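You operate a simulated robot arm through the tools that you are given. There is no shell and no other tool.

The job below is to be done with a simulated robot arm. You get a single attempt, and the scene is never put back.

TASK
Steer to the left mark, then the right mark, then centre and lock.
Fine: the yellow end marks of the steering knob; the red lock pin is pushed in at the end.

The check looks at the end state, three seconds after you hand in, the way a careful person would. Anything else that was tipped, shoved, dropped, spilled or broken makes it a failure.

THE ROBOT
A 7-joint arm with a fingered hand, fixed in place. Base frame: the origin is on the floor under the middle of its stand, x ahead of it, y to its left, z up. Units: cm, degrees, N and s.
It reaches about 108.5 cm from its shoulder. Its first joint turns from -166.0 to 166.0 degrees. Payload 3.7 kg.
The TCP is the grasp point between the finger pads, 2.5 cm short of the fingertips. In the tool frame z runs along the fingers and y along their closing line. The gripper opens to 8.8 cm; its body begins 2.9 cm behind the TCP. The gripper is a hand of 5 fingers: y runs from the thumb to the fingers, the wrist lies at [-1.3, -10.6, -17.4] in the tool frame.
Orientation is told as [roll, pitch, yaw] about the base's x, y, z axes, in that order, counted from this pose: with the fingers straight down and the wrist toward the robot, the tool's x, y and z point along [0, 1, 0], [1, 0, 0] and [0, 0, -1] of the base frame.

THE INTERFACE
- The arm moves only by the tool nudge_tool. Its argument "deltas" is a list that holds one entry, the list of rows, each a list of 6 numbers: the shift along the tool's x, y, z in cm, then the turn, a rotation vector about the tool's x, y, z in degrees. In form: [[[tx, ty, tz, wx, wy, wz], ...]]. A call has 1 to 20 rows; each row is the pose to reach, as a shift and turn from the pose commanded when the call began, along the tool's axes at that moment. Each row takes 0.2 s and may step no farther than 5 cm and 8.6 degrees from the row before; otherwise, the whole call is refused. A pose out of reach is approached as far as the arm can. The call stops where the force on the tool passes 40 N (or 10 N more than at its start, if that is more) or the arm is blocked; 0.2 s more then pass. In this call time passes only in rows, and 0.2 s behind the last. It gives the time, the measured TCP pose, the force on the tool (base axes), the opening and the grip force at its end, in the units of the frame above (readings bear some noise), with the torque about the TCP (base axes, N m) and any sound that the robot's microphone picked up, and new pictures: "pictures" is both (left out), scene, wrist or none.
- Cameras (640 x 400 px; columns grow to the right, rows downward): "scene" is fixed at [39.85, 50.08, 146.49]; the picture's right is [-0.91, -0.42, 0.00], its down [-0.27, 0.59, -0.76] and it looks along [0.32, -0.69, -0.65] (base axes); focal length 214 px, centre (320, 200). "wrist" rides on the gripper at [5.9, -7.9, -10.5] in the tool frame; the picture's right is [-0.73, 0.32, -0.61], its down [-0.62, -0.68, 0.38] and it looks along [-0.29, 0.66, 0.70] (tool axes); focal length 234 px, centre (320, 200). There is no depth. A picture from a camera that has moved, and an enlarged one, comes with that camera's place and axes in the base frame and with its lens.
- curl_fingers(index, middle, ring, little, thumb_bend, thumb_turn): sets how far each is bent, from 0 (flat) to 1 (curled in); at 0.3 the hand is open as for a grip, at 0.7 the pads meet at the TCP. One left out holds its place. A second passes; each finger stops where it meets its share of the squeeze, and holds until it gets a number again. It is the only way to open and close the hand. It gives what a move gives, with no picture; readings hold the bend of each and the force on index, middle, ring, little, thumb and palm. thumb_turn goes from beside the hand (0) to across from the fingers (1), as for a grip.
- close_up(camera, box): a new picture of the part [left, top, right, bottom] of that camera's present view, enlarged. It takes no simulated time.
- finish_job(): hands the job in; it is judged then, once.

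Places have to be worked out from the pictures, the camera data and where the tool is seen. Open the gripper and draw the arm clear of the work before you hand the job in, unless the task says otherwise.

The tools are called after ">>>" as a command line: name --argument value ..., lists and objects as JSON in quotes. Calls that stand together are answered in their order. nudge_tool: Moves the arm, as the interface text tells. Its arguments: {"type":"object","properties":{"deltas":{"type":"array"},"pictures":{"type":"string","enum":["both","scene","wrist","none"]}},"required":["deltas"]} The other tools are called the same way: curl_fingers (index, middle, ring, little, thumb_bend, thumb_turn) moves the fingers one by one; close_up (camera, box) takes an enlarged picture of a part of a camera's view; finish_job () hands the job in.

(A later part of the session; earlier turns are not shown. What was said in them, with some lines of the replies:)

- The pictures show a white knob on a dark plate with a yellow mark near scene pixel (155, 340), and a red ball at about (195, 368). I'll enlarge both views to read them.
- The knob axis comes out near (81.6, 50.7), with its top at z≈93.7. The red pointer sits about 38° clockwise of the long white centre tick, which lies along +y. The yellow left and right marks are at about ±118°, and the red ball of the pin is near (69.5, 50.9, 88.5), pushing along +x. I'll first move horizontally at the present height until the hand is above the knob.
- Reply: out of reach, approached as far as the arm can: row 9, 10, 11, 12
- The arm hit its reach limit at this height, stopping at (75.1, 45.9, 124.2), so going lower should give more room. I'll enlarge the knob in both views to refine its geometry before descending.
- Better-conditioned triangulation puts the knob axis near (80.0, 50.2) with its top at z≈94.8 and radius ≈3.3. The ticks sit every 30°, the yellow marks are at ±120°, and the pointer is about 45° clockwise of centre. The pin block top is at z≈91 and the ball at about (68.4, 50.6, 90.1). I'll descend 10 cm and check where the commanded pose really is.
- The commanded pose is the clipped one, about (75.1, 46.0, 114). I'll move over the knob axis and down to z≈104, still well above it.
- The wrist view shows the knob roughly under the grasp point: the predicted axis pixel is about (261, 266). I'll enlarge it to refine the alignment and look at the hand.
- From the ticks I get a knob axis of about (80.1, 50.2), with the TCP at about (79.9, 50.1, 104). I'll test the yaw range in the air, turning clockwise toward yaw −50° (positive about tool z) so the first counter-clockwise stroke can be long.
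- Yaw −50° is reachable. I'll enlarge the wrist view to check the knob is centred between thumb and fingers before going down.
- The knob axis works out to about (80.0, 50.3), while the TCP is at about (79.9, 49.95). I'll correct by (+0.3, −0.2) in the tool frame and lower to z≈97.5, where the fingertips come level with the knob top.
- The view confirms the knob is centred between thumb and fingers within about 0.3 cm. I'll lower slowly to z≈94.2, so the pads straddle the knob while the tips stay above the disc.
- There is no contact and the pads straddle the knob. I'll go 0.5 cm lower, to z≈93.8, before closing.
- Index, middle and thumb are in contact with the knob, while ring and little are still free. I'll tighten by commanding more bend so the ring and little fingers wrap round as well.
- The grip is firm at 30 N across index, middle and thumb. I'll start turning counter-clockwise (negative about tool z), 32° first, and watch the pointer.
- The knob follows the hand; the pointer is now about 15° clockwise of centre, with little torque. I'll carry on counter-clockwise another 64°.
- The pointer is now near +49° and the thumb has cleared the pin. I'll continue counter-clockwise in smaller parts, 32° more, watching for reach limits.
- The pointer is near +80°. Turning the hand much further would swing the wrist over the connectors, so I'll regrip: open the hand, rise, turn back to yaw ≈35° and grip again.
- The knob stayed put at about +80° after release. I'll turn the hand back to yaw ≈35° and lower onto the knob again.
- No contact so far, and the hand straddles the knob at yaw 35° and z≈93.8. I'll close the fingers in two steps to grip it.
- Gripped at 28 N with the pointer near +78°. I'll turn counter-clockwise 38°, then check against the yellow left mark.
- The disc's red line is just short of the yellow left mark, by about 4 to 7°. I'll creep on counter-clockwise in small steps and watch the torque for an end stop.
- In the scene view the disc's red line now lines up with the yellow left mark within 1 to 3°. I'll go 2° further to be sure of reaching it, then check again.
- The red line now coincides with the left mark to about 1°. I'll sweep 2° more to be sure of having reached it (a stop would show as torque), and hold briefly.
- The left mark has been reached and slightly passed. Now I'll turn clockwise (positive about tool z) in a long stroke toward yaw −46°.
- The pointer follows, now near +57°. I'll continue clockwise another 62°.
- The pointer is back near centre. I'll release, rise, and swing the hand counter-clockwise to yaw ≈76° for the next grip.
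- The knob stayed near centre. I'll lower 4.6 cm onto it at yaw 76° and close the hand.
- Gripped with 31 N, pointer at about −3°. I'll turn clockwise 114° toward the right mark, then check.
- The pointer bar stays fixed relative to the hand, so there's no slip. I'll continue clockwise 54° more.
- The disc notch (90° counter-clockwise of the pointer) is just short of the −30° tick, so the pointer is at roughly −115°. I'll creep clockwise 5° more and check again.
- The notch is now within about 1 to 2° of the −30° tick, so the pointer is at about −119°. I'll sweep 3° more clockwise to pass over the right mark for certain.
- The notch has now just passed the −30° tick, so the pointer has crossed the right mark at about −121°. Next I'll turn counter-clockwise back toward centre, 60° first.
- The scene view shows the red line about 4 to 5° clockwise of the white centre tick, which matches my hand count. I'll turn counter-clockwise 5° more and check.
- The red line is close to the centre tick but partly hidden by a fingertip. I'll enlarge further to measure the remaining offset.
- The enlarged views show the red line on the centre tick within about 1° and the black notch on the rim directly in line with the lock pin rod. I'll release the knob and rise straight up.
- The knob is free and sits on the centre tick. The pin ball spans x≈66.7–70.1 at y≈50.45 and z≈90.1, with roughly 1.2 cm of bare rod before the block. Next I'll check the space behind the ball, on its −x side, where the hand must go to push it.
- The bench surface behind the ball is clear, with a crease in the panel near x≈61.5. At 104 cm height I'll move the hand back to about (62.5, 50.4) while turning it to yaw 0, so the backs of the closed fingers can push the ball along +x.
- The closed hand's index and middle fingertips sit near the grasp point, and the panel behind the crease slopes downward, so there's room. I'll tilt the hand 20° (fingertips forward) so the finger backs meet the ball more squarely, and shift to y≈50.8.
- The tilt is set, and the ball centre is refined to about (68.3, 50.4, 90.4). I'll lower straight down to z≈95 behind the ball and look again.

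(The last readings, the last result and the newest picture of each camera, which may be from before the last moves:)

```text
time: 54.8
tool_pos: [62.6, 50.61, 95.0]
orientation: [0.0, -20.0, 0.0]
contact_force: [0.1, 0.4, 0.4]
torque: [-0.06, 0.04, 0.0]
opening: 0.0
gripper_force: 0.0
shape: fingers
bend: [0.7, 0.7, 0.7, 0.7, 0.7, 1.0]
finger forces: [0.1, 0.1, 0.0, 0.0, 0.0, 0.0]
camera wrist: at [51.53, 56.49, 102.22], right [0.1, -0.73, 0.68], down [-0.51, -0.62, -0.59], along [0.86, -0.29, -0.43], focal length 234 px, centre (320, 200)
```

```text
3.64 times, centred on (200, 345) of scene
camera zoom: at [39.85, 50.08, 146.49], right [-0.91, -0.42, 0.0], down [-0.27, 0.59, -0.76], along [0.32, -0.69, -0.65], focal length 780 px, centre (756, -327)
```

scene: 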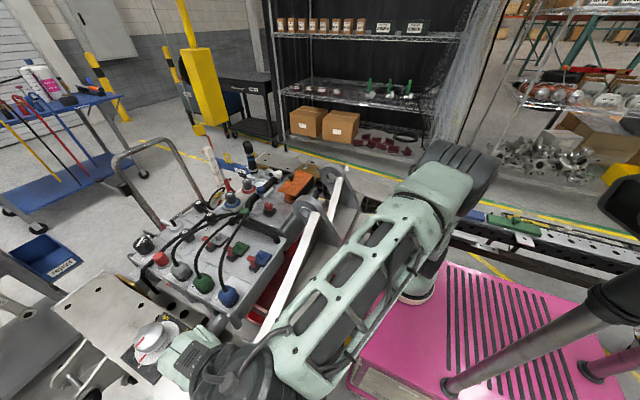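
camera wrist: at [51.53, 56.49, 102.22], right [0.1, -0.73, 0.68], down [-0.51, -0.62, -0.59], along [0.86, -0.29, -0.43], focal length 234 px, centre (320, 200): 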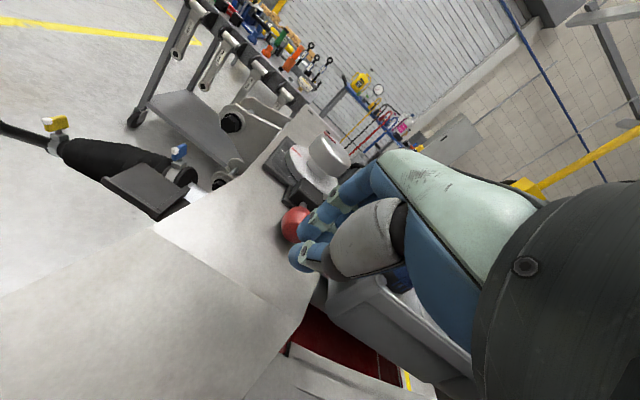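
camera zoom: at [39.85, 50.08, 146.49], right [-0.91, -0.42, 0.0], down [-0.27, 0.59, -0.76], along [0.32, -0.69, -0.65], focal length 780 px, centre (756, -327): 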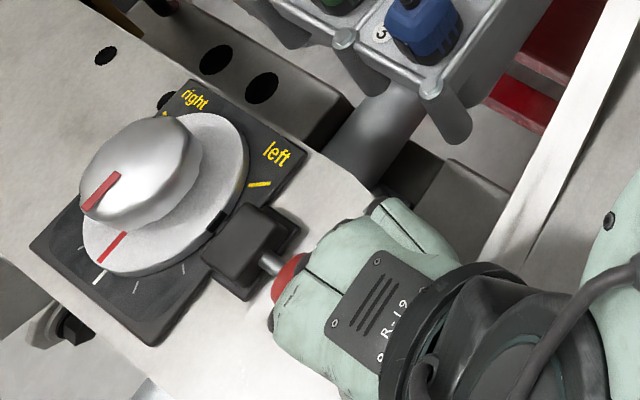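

The fingertips are just behind the ball and laterally lined up with it. I'll lower another 2.6 cm to z≈92.4, moving slowly and watching for contact.

>>> nudge_tool --deltas '[[[0, -0.3, 0.8, 0, 0, 0], [0, -0.55, 1.5, 0, 0, 0], [0, -0.75, 2.05, 0, 0, 0], [0, -0.89, 2.44, 0, 0, 0]]]' --pictures "none"

>>> close_up --camera "wrist" --box '[220, 160, 380, 320]'

>>> close_up --camera "scene" --box '[140, 310, 236, 380]'

```text
time: 55.8
tool_pos: [62.49, 50.84, 92.34]
orientation: [0.0, -20.0, 0.0]
contact_force: [-0.4, -0.7, 1.0]
torque: [0.02, 0.0, 0.01]
opening: 0.01
gripper_force: 0.0
shape: fingers
bend: [0.7, 0.7, 0.7, 0.7, 0.7, 1.0]
finger forces: [0.0, 0.1, 0.0, 0.0, 0.0, 0.1]
```

```text
2.50 times, centred on (300, 240) of wrist
camera zoom: at [51.47, 56.63, 99.59], right [0.1, -0.73, 0.68], down [-0.51, -0.62, -0.59], along [0.86, -0.29, -0.43], focal length 585 px, centre (370, 100)
```

zoom: 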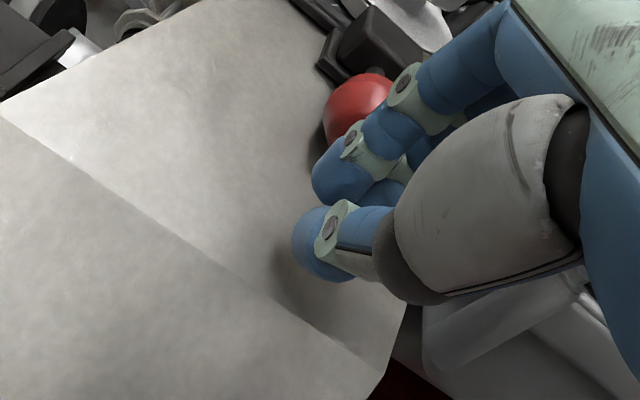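

```text
5.71 times, centred on (188, 345) of scene
camera zoom: at [39.85, 50.08, 146.49], right [-0.91, -0.42, 0.0], down [-0.27, 0.59, -0.76], along [0.32, -0.69, -0.65], focal length 1226 px, centre (1074, -629)
```

zoom: 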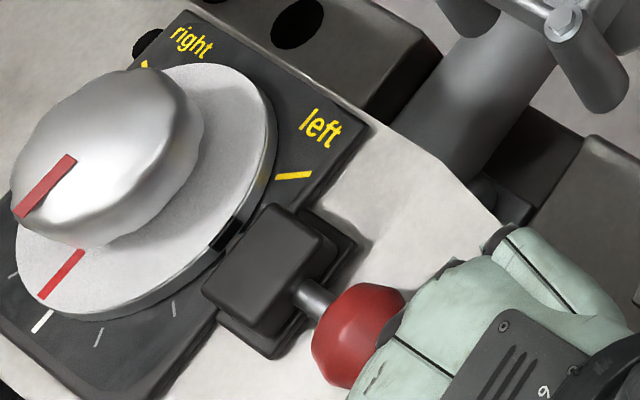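

There's no contact yet, and the ball lies between the index and middle finger backs. I'll shift 0.3 cm sideways to centre it and advance 1.6 cm along +x toward the ball.

>>> nudge_tool --deltas '[[[-0.3, 0, 0, 0, 0, 0], [-0.3, 0.47, 0.17, 0, 0, 0], [-0.3, 0.85, 0.31, 0, 0, 0], [-0.3, 1.22, 0.445, 0, 0, 0], [-0.3, 1.5, 0.547, 0, 0, 0]]]' --pictures "none"

>>> close_up --camera "wrist" --box '[220, 140, 380, 300]'

>>> close_up --camera "scene" --box '[140, 310, 236, 380]'

```text
time: 57.0
tool_pos: [64.02, 50.54, 92.37]
orientation: [0.0, -20.0, -0.1]
contact_force: [-0.2, 0.0, -1.2]
torque: [0.0, -0.03, -0.03]
opening: 0.01
gripper_force: 0.0
shape: fingers
bend: [0.7, 0.7, 0.7, 0.7, 0.7, 1.0]
finger forces: [0.1, 0.1, 0.1, 0.1, 0.0, 0.0]
```

```text
2.50 times, centred on (300, 220) of wrist
camera zoom: at [53.1, 56.38, 99.6], right [0.1, -0.73, 0.68], down [-0.51, -0.62, -0.59], along [0.86, -0.29, -0.43], focal length 585 px, centre (370, 150)
```

zoom: 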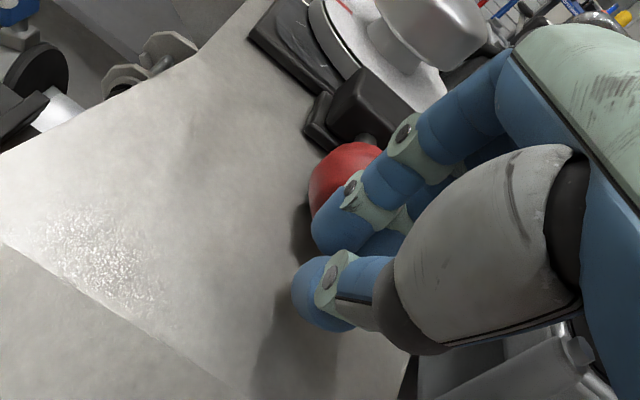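

```text
5.71 times, centred on (188, 345) of scene
camera zoom: at [39.85, 50.08, 146.49], right [-0.91, -0.42, 0.0], down [-0.27, 0.59, -0.76], along [0.32, -0.69, -0.65], focal length 1226 px, centre (1074, -629)
```

zoom: 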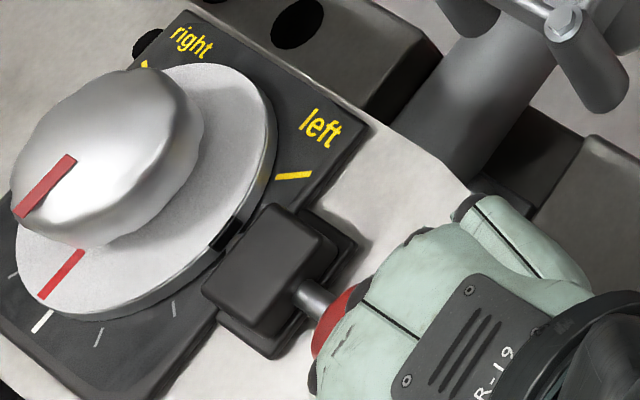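

Almost touching. I'll push on along +x in small steps, 1.0 cm, and watch the force.

>>> nudge_tool --deltas '[[[0, 0.19, 0.07, 0, 0, 0], [0, 0.38, 0.14, 0, 0, 0], [0, 0.56, 0.205, 0, 0, 0], [0, 0.75, 0.275, 0, 0, 0], [0, 0.94, 0.342, 0, 0, 0]]]' --pictures "none"

>>> close_up --camera "wrist" --box '[220, 120, 380, 280]'

>>> close_up --camera "scene" --box '[140, 310, 236, 380]'

```text
time: 58.2
tool_pos: [65.24, 50.41, 92.36]
orientation: [0.0, -20.0, 0.0]
contact_force: [-1.5, -1.1, 0.7]
torque: [0.01, 0.01, -0.02]
opening: 0.0
gripper_force: 0.3
shape: fingers
bend: [0.7, 0.7, 0.7, 0.7, 0.7, 1.0]
finger forces: [0.5, 1.1, 0.1, 0.0, 0.1, 0.0]
```

```text
2.50 times, centred on (300, 200) of wrist
camera zoom: at [54.14, 56.34, 99.66], right [0.1, -0.73, 0.68], down [-0.51, -0.62, -0.59], along [0.86, -0.29, -0.43], focal length 585 px, centre (370, 200)
```

zoom: 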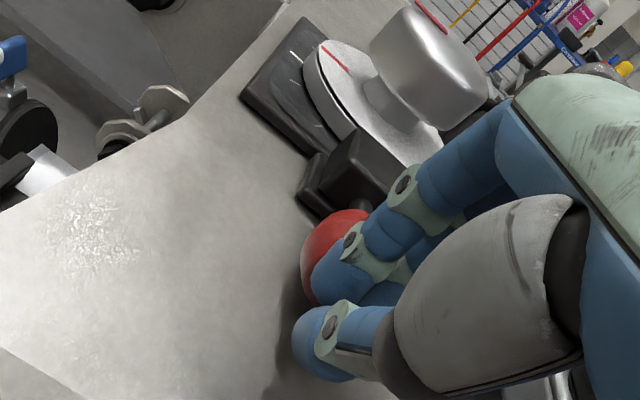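

```text
5.71 times, centred on (188, 345) of scene
camera zoom: at [39.85, 50.08, 146.49], right [-0.91, -0.42, 0.0], down [-0.27, 0.59, -0.76], along [0.32, -0.69, -0.65], focal length 1226 px, centre (1074, -629)
```

zoom: 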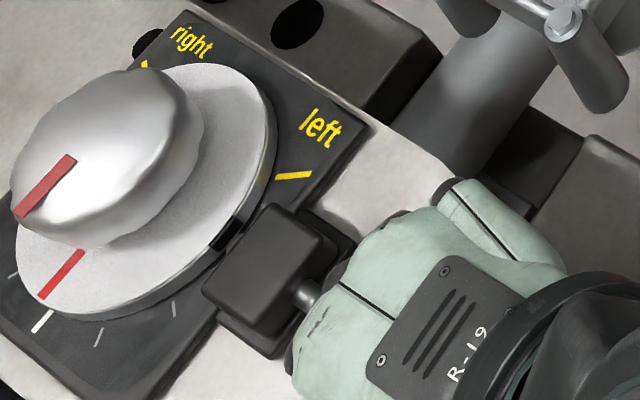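

First light contact on the index and middle fingers, about 1 N. I'll push on another 1.0 cm in small steps.

>>> nudge_tool --deltas '[[[0, 0.19, 0.07, 0, 0, 0], [0, 0.38, 0.14, 0, 0, 0], [0, 0.56, 0.205, 0, 0, 0], [0, 0.75, 0.275, 0, 0, 0], [0, 0.94, 0.342, 0, 0, 0]]]' --pictures "none"

>>> close_up --camera "wrist" --box '[220, 120, 380, 280]'

>>> close_up --camera "scene" --box '[140, 310, 236, 380]'

```text
time: 59.4
tool_pos: [66.16, 50.45, 92.45]
orientation: [0.0, -20.0, -0.1]
contact_force: [-2.0, -0.3, 0.8]
torque: [0.02, 0.01, 0.03]
opening: 0.01
gripper_force: 1.3
shape: fingers
bend: [0.7, 0.7, 0.7, 0.7, 0.7, 1.0]
finger forces: [1.2, 1.8, 0.0, 0.0, 0.0, 0.0]
```

```text
2.50 times, centred on (300, 200) of wrist
camera zoom: at [55.06, 56.35, 99.67], right [0.1, -0.73, 0.68], down [-0.51, -0.62, -0.59], along [0.86, -0.29, -0.43], focal length 585 px, centre (370, 200)
```

zoom: 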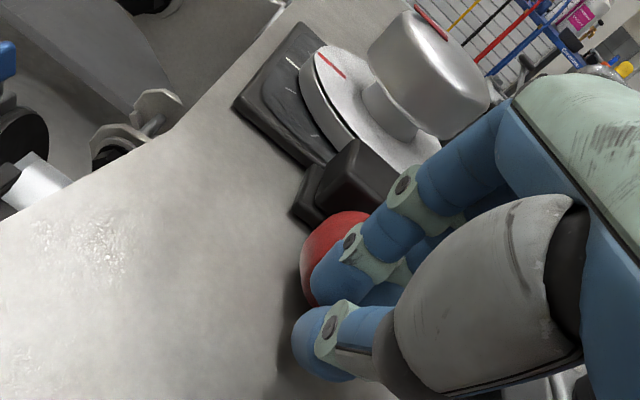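

```text
5.71 times, centred on (188, 345) of scene
camera zoom: at [39.85, 50.08, 146.49], right [-0.91, -0.42, 0.0], down [-0.27, 0.59, -0.76], along [0.32, -0.69, -0.65], focal length 1226 px, centre (1074, -629)
```

zoom: 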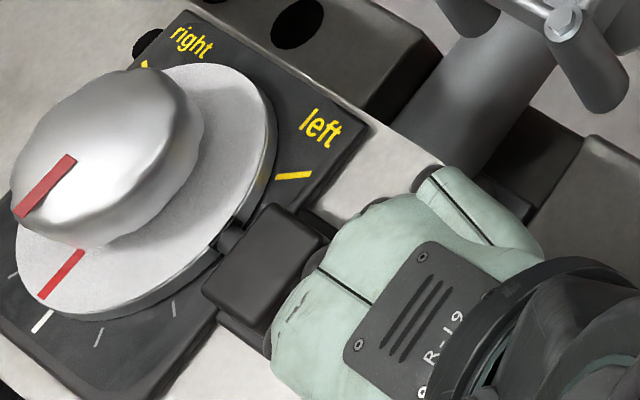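

The pin is sliding: it now enters the notch at only about 2 N. I'll keep pushing until the force rises at the end of travel.

>>> nudge_tool --deltas '[[[0, 0.14, 0.05, 0, 0, 0], [0, 0.28, 0.1, 0, 0, 0], [0, 0.42, 0.155, 0, 0, 0], [0, 0.56, 0.205, 0, 0, 0], [0, 0.7, 0.255, 0, 0, 0]]]' --pictures "none"

>>> close_up --camera "wrist" --box '[220, 120, 380, 280]'

>>> close_up --camera "scene" --box '[140, 310, 236, 380]'

```text
time: 60.6
tool_pos: [66.8, 50.58, 92.53]
orientation: [0.0, -20.1, 0.1]
contact_force: [-6.1, -3.0, 8.5]
torque: [-0.06, -0.08, -0.07]
opening: 0.0
gripper_force: 5.9
shape: fingers
bend: [0.7, 0.71, 0.7, 0.7, 0.69, 1.0]
finger forces: [4.0, 7.6, 0.1, 0.1, 0.1, 0.0]
```

```text
2.50 times, centred on (300, 200) of wrist
camera zoom: at [55.79, 56.37, 99.66], right [0.09, -0.73, 0.68], down [-0.51, -0.62, -0.59], along [0.86, -0.29, -0.43], focal length 585 px, centre (370, 200)
```

zoom: 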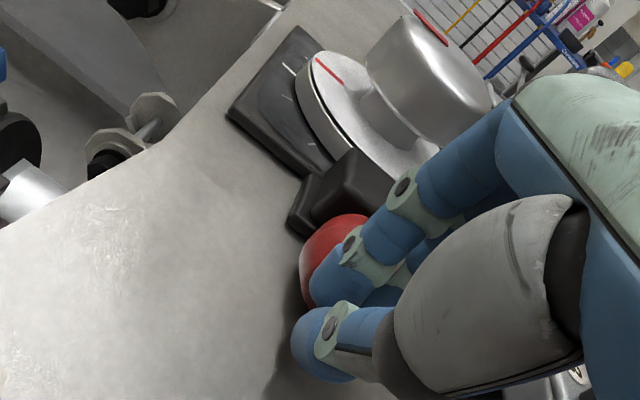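

```text
5.71 times, centred on (188, 345) of scene
camera zoom: at [39.85, 50.08, 146.49], right [-0.91, -0.42, 0.0], down [-0.27, 0.59, -0.76], along [0.32, -0.69, -0.65], focal length 1226 px, centre (1074, -629)
```

zoom: 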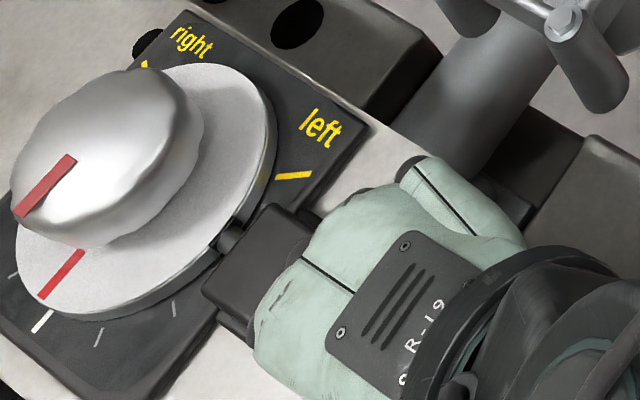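

Force has risen to about 10 N, which suggests the pin is near its end of travel. I'll press 0.4 cm more to make sure it is fully seated.

>>> nudge_tool --deltas '[[[0, 0.1, 0.036, 0, 0, 0], [0, 0.2, 0.073, 0, 0, 0], [0, 0.3, 0.11, 0, 0, 0], [0, 0.38, 0.137, 0, 0, 0]]]' --pictures "none"

>>> close_up --camera "scene" --box '[160, 325, 208, 360]'

>>> close_up --camera "wrist" --box '[270, 160, 350, 240]'

```text
time: 61.6
tool_pos: [67.28, 50.58, 92.52]
orientation: [0.0, -20.0, 0.0]
contact_force: [-11.8, -2.1, 10.0]
torque: [-0.01, -0.01, -0.12]
opening: 0.0
gripper_force: 9.8
shape: fingers
bend: [0.71, 0.71, 0.7, 0.7, 0.68, 1.0]
finger forces: [8.8, 10.8, 0.0, 0.0, 0.0, 0.1]
```

```text
11.43 times, centred on (184, 342) of scene
camera zoom: at [39.85, 50.08, 146.49], right [-0.91, -0.42, 0.0], down [-0.27, 0.59, -0.76], along [0.32, -0.69, -0.65], focal length 2451 px, centre (1874, -1429)
```

zoom: 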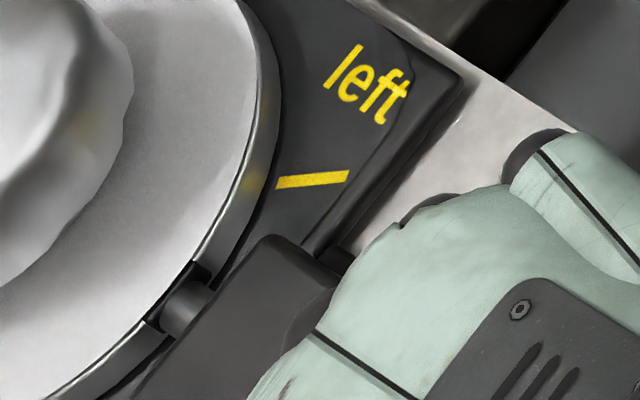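

```text
5.00 times, centred on (310, 200) of wrist
camera zoom: at [56.12, 56.35, 99.69], right [0.1, -0.73, 0.68], down [-0.51, -0.62, -0.59], along [0.86, -0.29, -0.43], focal length 1171 px, centre (370, 200)
```

zoom: 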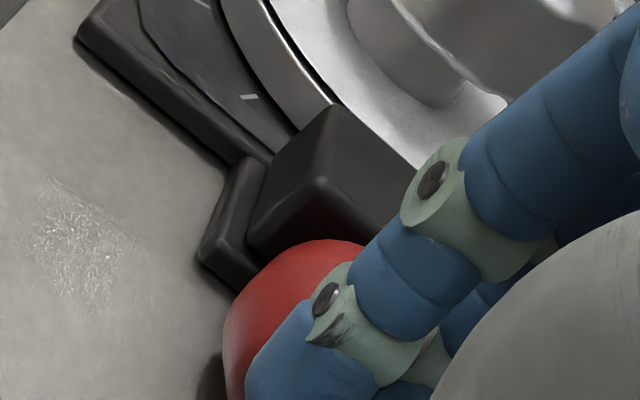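

The pin sits in the notch and the force has built to 12 N with the fingers starting to yield, so it looks seated. I'll back off along −x and look at the ball and rod.

>>> nudge_tool --deltas '[[[0, -0.5, -0.18, 0, 0, 0], [0, -1.5, -0.55, 0, 0, 0], [0, -3, -1.1, 0, 0, 0], [0, -4.5, -1.65, 0, 0, 0]]]' --pictures "none"

>>> close_up --camera "scene" --box '[140, 310, 236, 380]'

>>> close_up --camera "wrist" --box '[240, 140, 360, 260]'

```text
time: 62.6
tool_pos: [62.53, 50.54, 92.5]
orientation: [0.0, -20.0, -0.1]
contact_force: [0.0, -0.1, 0.3]
torque: [0.03, 0.0, -0.02]
opening: 0.03
gripper_force: 0.0
shape: fingers
bend: [0.7, 0.7, 0.7, 0.7, 0.7, 1.0]
finger forces: [0.1, 0.0, 0.1, 0.1, 0.1, 0.0]
```

```text
5.71 times, centred on (188, 345) of scene
camera zoom: at [39.85, 50.08, 146.49], right [-0.91, -0.42, 0.0], down [-0.27, 0.59, -0.76], along [0.32, -0.69, -0.65], focal length 1226 px, centre (1074, -629)
```

zoom: 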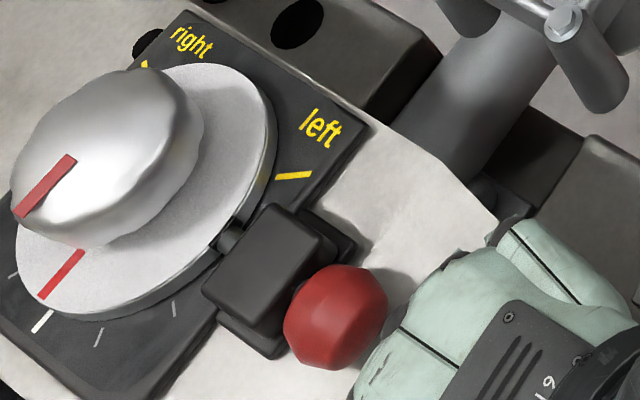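

```text
3.33 times, centred on (300, 200) of wrist
camera zoom: at [51.45, 56.4, 99.7], right [0.09, -0.73, 0.68], down [-0.51, -0.62, -0.59], along [0.85, -0.29, -0.43], focal length 781 px, centre (387, 200)
```

zoom: 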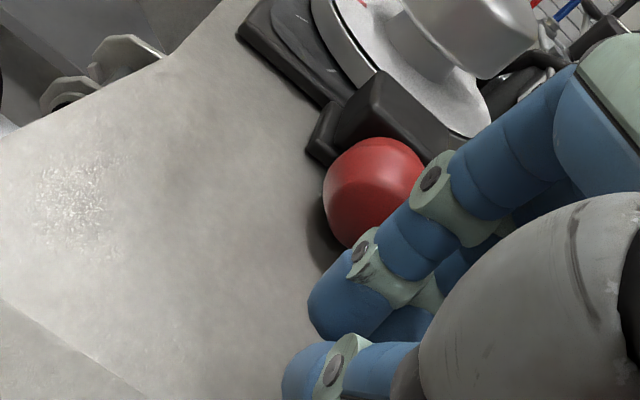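

The ball now rests against the block with no bare rod visible, the pin is in the notch, and it did not spring back. I'll raise the hand clear for an unobstructed look.

>>> nudge_tool --deltas '[[[0, 0.5, -2.4, 0, 0, 0], [0, 1.5, -5.5, 0, 0, 0], [0, 2.5, -8.5, 0, 0, 0], [0, 3.5, -11.5, 0, 0, 0], [0, 4.5, -14.5, 0, 0, 0]]]' --pictures "both"

>>> close_up --camera "wrist" --box '[180, 150, 320, 290]'

>>> close_up --camera "scene" --box '[130, 320, 210, 380]'

```text
time: 63.8
tool_pos: [61.62, 50.54, 107.84]
orientation: [0.0, -20.0, 0.0]
contact_force: [0.0, -0.7, 0.9]
torque: [0.0, 0.01, -0.02]
opening: 0.02
gripper_force: 0.1
shape: fingers
bend: [0.7, 0.7, 0.7, 0.7, 0.7, 1.0]
finger forces: [0.0, 0.0, 0.0, 0.0, 0.0, 0.1]
camera wrist: at [50.64, 56.37, 114.9], right [0.1, -0.73, 0.68], down [-0.51, -0.62, -0.59], along [0.85, -0.29, -0.43], focal length 234 px, centre (320, 200)
```

scene: 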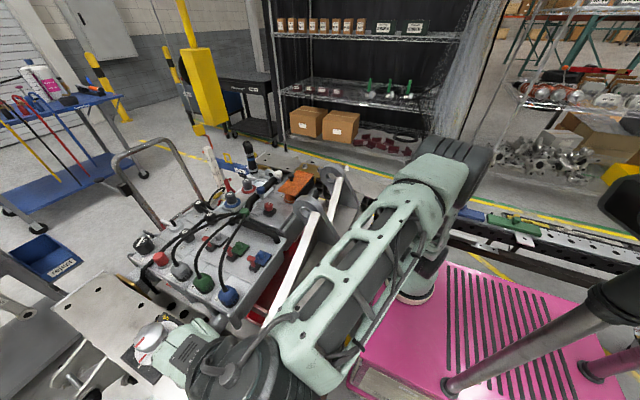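
wrist: 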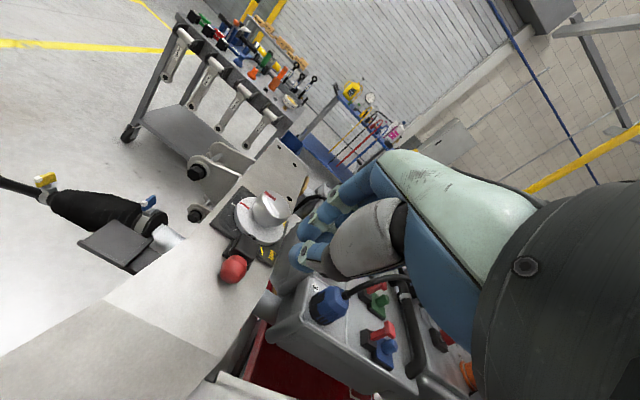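

```text
2.86 times, centred on (250, 220) of wrist
camera zoom: at [50.64, 56.37, 114.9], right [0.1, -0.73, 0.68], down [-0.51, -0.62, -0.59], along [0.85, -0.29, -0.43], focal length 669 px, centre (520, 143)
```

zoom: 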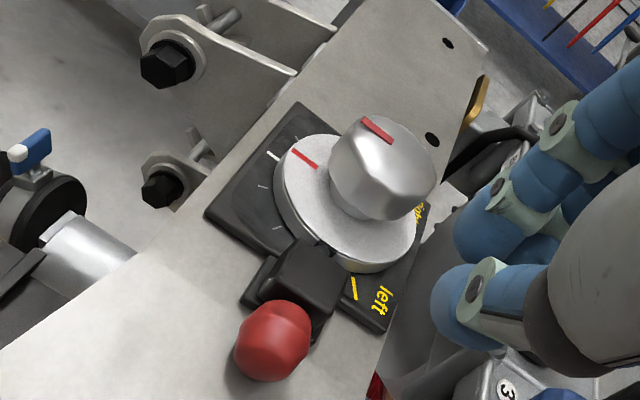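

```text
6.67 times, centred on (170, 350) of scene
camera zoom: at [39.85, 50.08, 146.49], right [-0.91, -0.42, 0.0], down [-0.27, 0.59, -0.76], along [0.32, -0.69, -0.65], focal length 1430 px, centre (1320, -800)
```

zoom: 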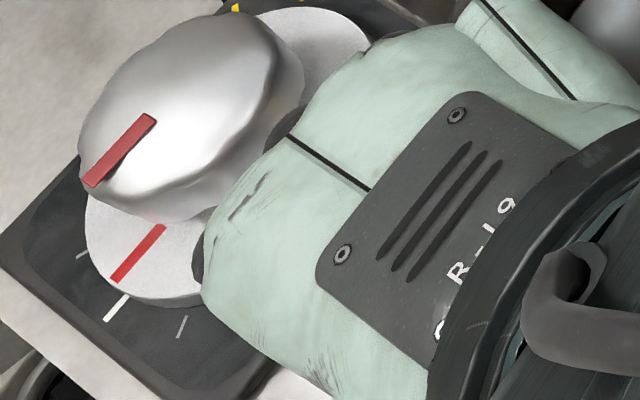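

The red line points at the white centre tick, the pin is in the notch, and the ball is against its block. I'll open the hand, then draw the arm up and back toward its starting area.

>>> curl_fingers --index 0.3 --middle 0.3 --ring 0.3 --little 0.3 --thumb_bend 0.3 --thumb_turn 0.98

>>> nudge_tool --deltas '[[[-1.9, -1.2, -2.7, 2.5, 0, 0], [-3.9, -2.4, -5.4, 5, 0, 0], [-5.8, -3.7, -8.1, 7.5, 0, 0], [-7.7, -4.9, -10.8, 10, 0, 0], [-9.7, -6.1, -13.5, 12.5, 0, 0], [-11.6, -7.3, -16.2, 15, 0, 0], [-13.5, -8.5, -18.9, 17.5, 0, 0], [-15.5, -9.8, -21.6, 20, 0, 0]]]' --pictures "both"

>>> close_up --camera "scene" --box '[120, 305, 216, 375]'

>>> close_up --camera "scene" --box '[0, 150, 400, 400]'

```text
time: 64.8
tool_pos: [61.6, 50.5, 107.76]
orientation: [0.1, -19.9, 0.0]
contact_force: [0.4, 0.1, -0.1]
torque: [0.03, 0.04, -0.02]
opening: 8.46
gripper_force: 0.0
shape: fingers
bend: [0.3, 0.3, 0.3, 0.3, 0.3, 0.96]
finger forces: [0.0, 0.0, 0.0, 0.1, 0.0, 0.0]
```

```text
time: 66.6
tool_pos: [45.13, 35.18, 124.62]
orientation: [0.0, 0.1, 0.1]
contact_force: [0.6, 0.4, 0.1]
torque: [-0.02, -0.01, -0.01]
opening: 8.47
gripper_force: 0.1
shape: fingers
bend: [0.3, 0.3, 0.3, 0.3, 0.3, 0.96]
finger forces: [0.0, 0.0, 0.0, 0.0, 0.1, 0.1]
camera wrist: at [37.17, 40.98, 135.13], right [0.32, -0.73, 0.61], down [-0.68, -0.62, -0.38], along [0.66, -0.29, -0.7], focal length 234 px, centre (320, 200)
```

scene: 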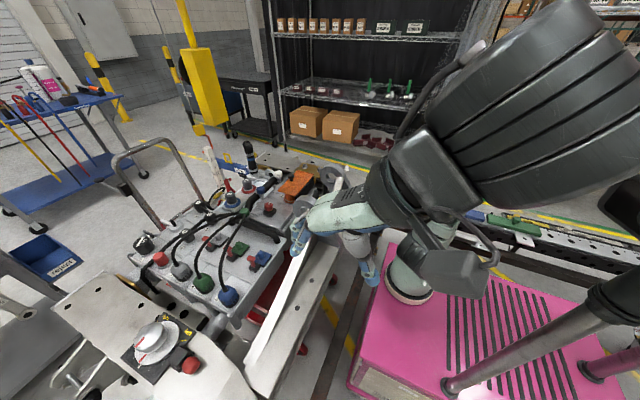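
wrist: 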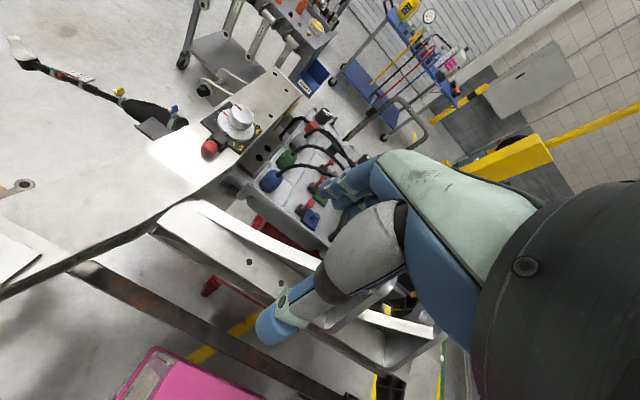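

```text
5.71 times, centred on (168, 340) of scene
camera zoom: at [39.85, 50.08, 146.49], right [-0.91, -0.42, 0.0], down [-0.27, 0.59, -0.76], along [0.32, -0.69, -0.65], focal length 1226 px, centre (1189, -600)
```

zoom: 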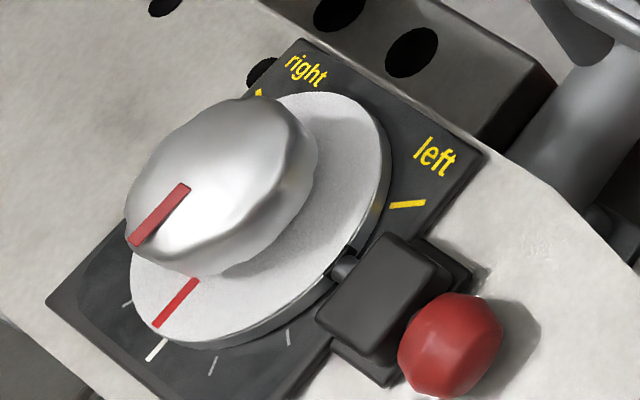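

```text
1.60 times, centred on (200, 275) of scene
camera zoom: at [39.85, 50.08, 146.49], right [-0.91, -0.42, 0.0], down [-0.27, 0.59, -0.76], along [0.32, -0.69, -0.65], focal length 343 px, centre (512, 80)
```

zoom: 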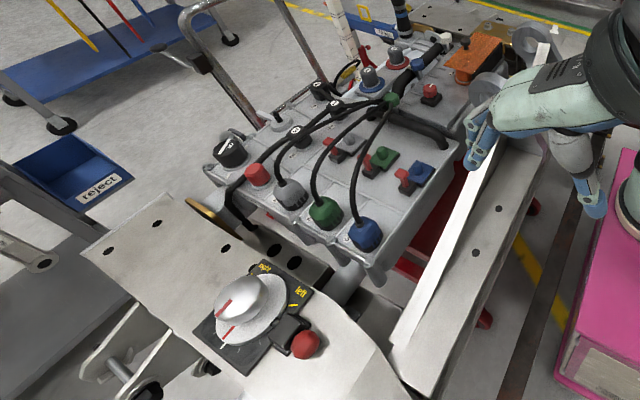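

The arm is clear, everything around looks unchanged, and the pin appears pushed in with the knob centred. I'll take one last enlarged look at the pin, the notch and the centre mark.

>>> close_up --camera "scene" --box '[164, 338, 212, 374]'

>>> close_up --camera "scene" --box '[130, 344, 170, 374]'

>>> close_up --camera "wrist" --box '[190, 90, 270, 170]'

```text
11.11 times, centred on (188, 356) of scene
camera zoom: at [39.85, 50.08, 146.49], right [-0.91, -0.42, 0.0], down [-0.27, 0.59, -0.76], along [0.32, -0.69, -0.65], focal length 2383 px, centre (1787, -1533)
```

zoom: 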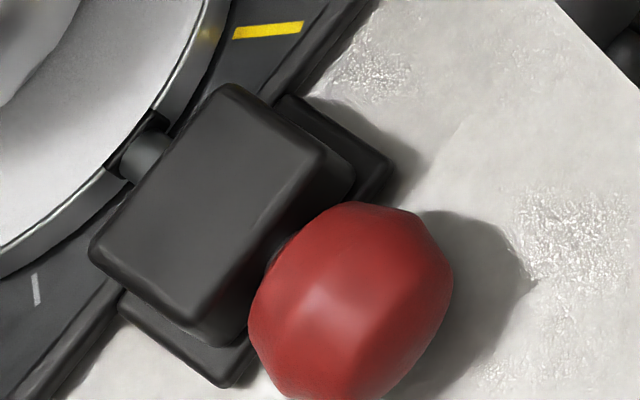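

```text
13.33 times, centred on (150, 359) of scene
camera zoom: at [39.85, 50.08, 146.49], right [-0.91, -0.42, 0.0], down [-0.27, 0.59, -0.76], along [0.32, -0.69, -0.65], focal length 2860 px, centre (2587, -1920)
```

zoom: 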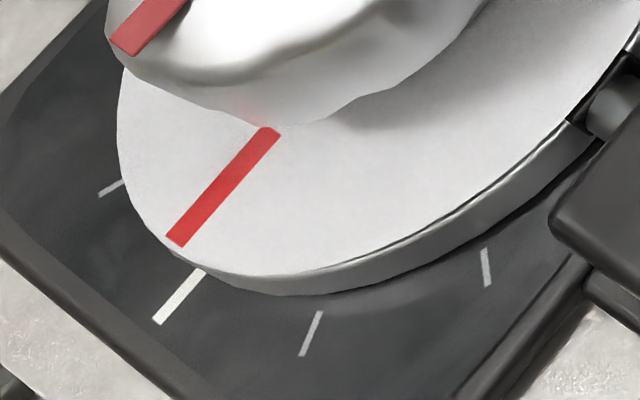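

```text
5.00 times, centred on (230, 130) of wrist
camera zoom: at [37.17, 40.98, 135.13], right [0.32, -0.73, 0.61], down [-0.68, -0.62, -0.38], along [0.66, -0.29, -0.7], focal length 1171 px, centre (770, 550)
```

zoom: 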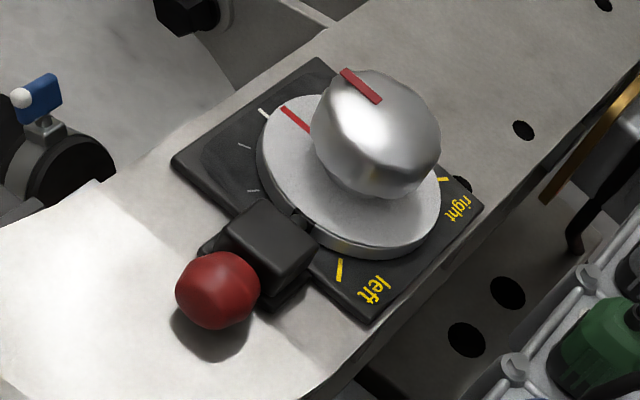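

The red line meets the white centre tick, and the pin is seated in the notch after about 1.4 cm of travel, with the ball against its block. The hand is open and clear and nothing else has moved, so I'm handing the job in.

>>> finish_job

```text
The job is handed in.
```

I turned the knob to the left mark, then the right mark, then back to centre, pushed the red lock pin in, and handed the job in. I don't have the result of the check.

- **Left mark:** I turned the knob counter-clockwise until the red line matched the yellow left mark to about 1°. I then swept about 2° past it to be sure.
- **Right mark:** I turned it clockwise until the pointer was about 1–2° past the yellow right mark. The red line was hidden by the hand here, so I judged this from the disc's notch rather than seeing the line meet the mark.
- **Centre:** The red line sits on the white centre tick to about 1°. The notch was in line with the pin before I pushed.
- **Lock:** The pin slid about 1.4 cm into the notch at around 2 N, then the force rose to 12 N at what looked like the end of its travel. The ball now rests against its block and did not spring back.

I released and regripped the knob twice along the way, and it stayed put each time. There was no end stop at either mark, so both positions were set by eye. The hand is open and the arm is drawn back, and nothing else looks moved in the last pictures.
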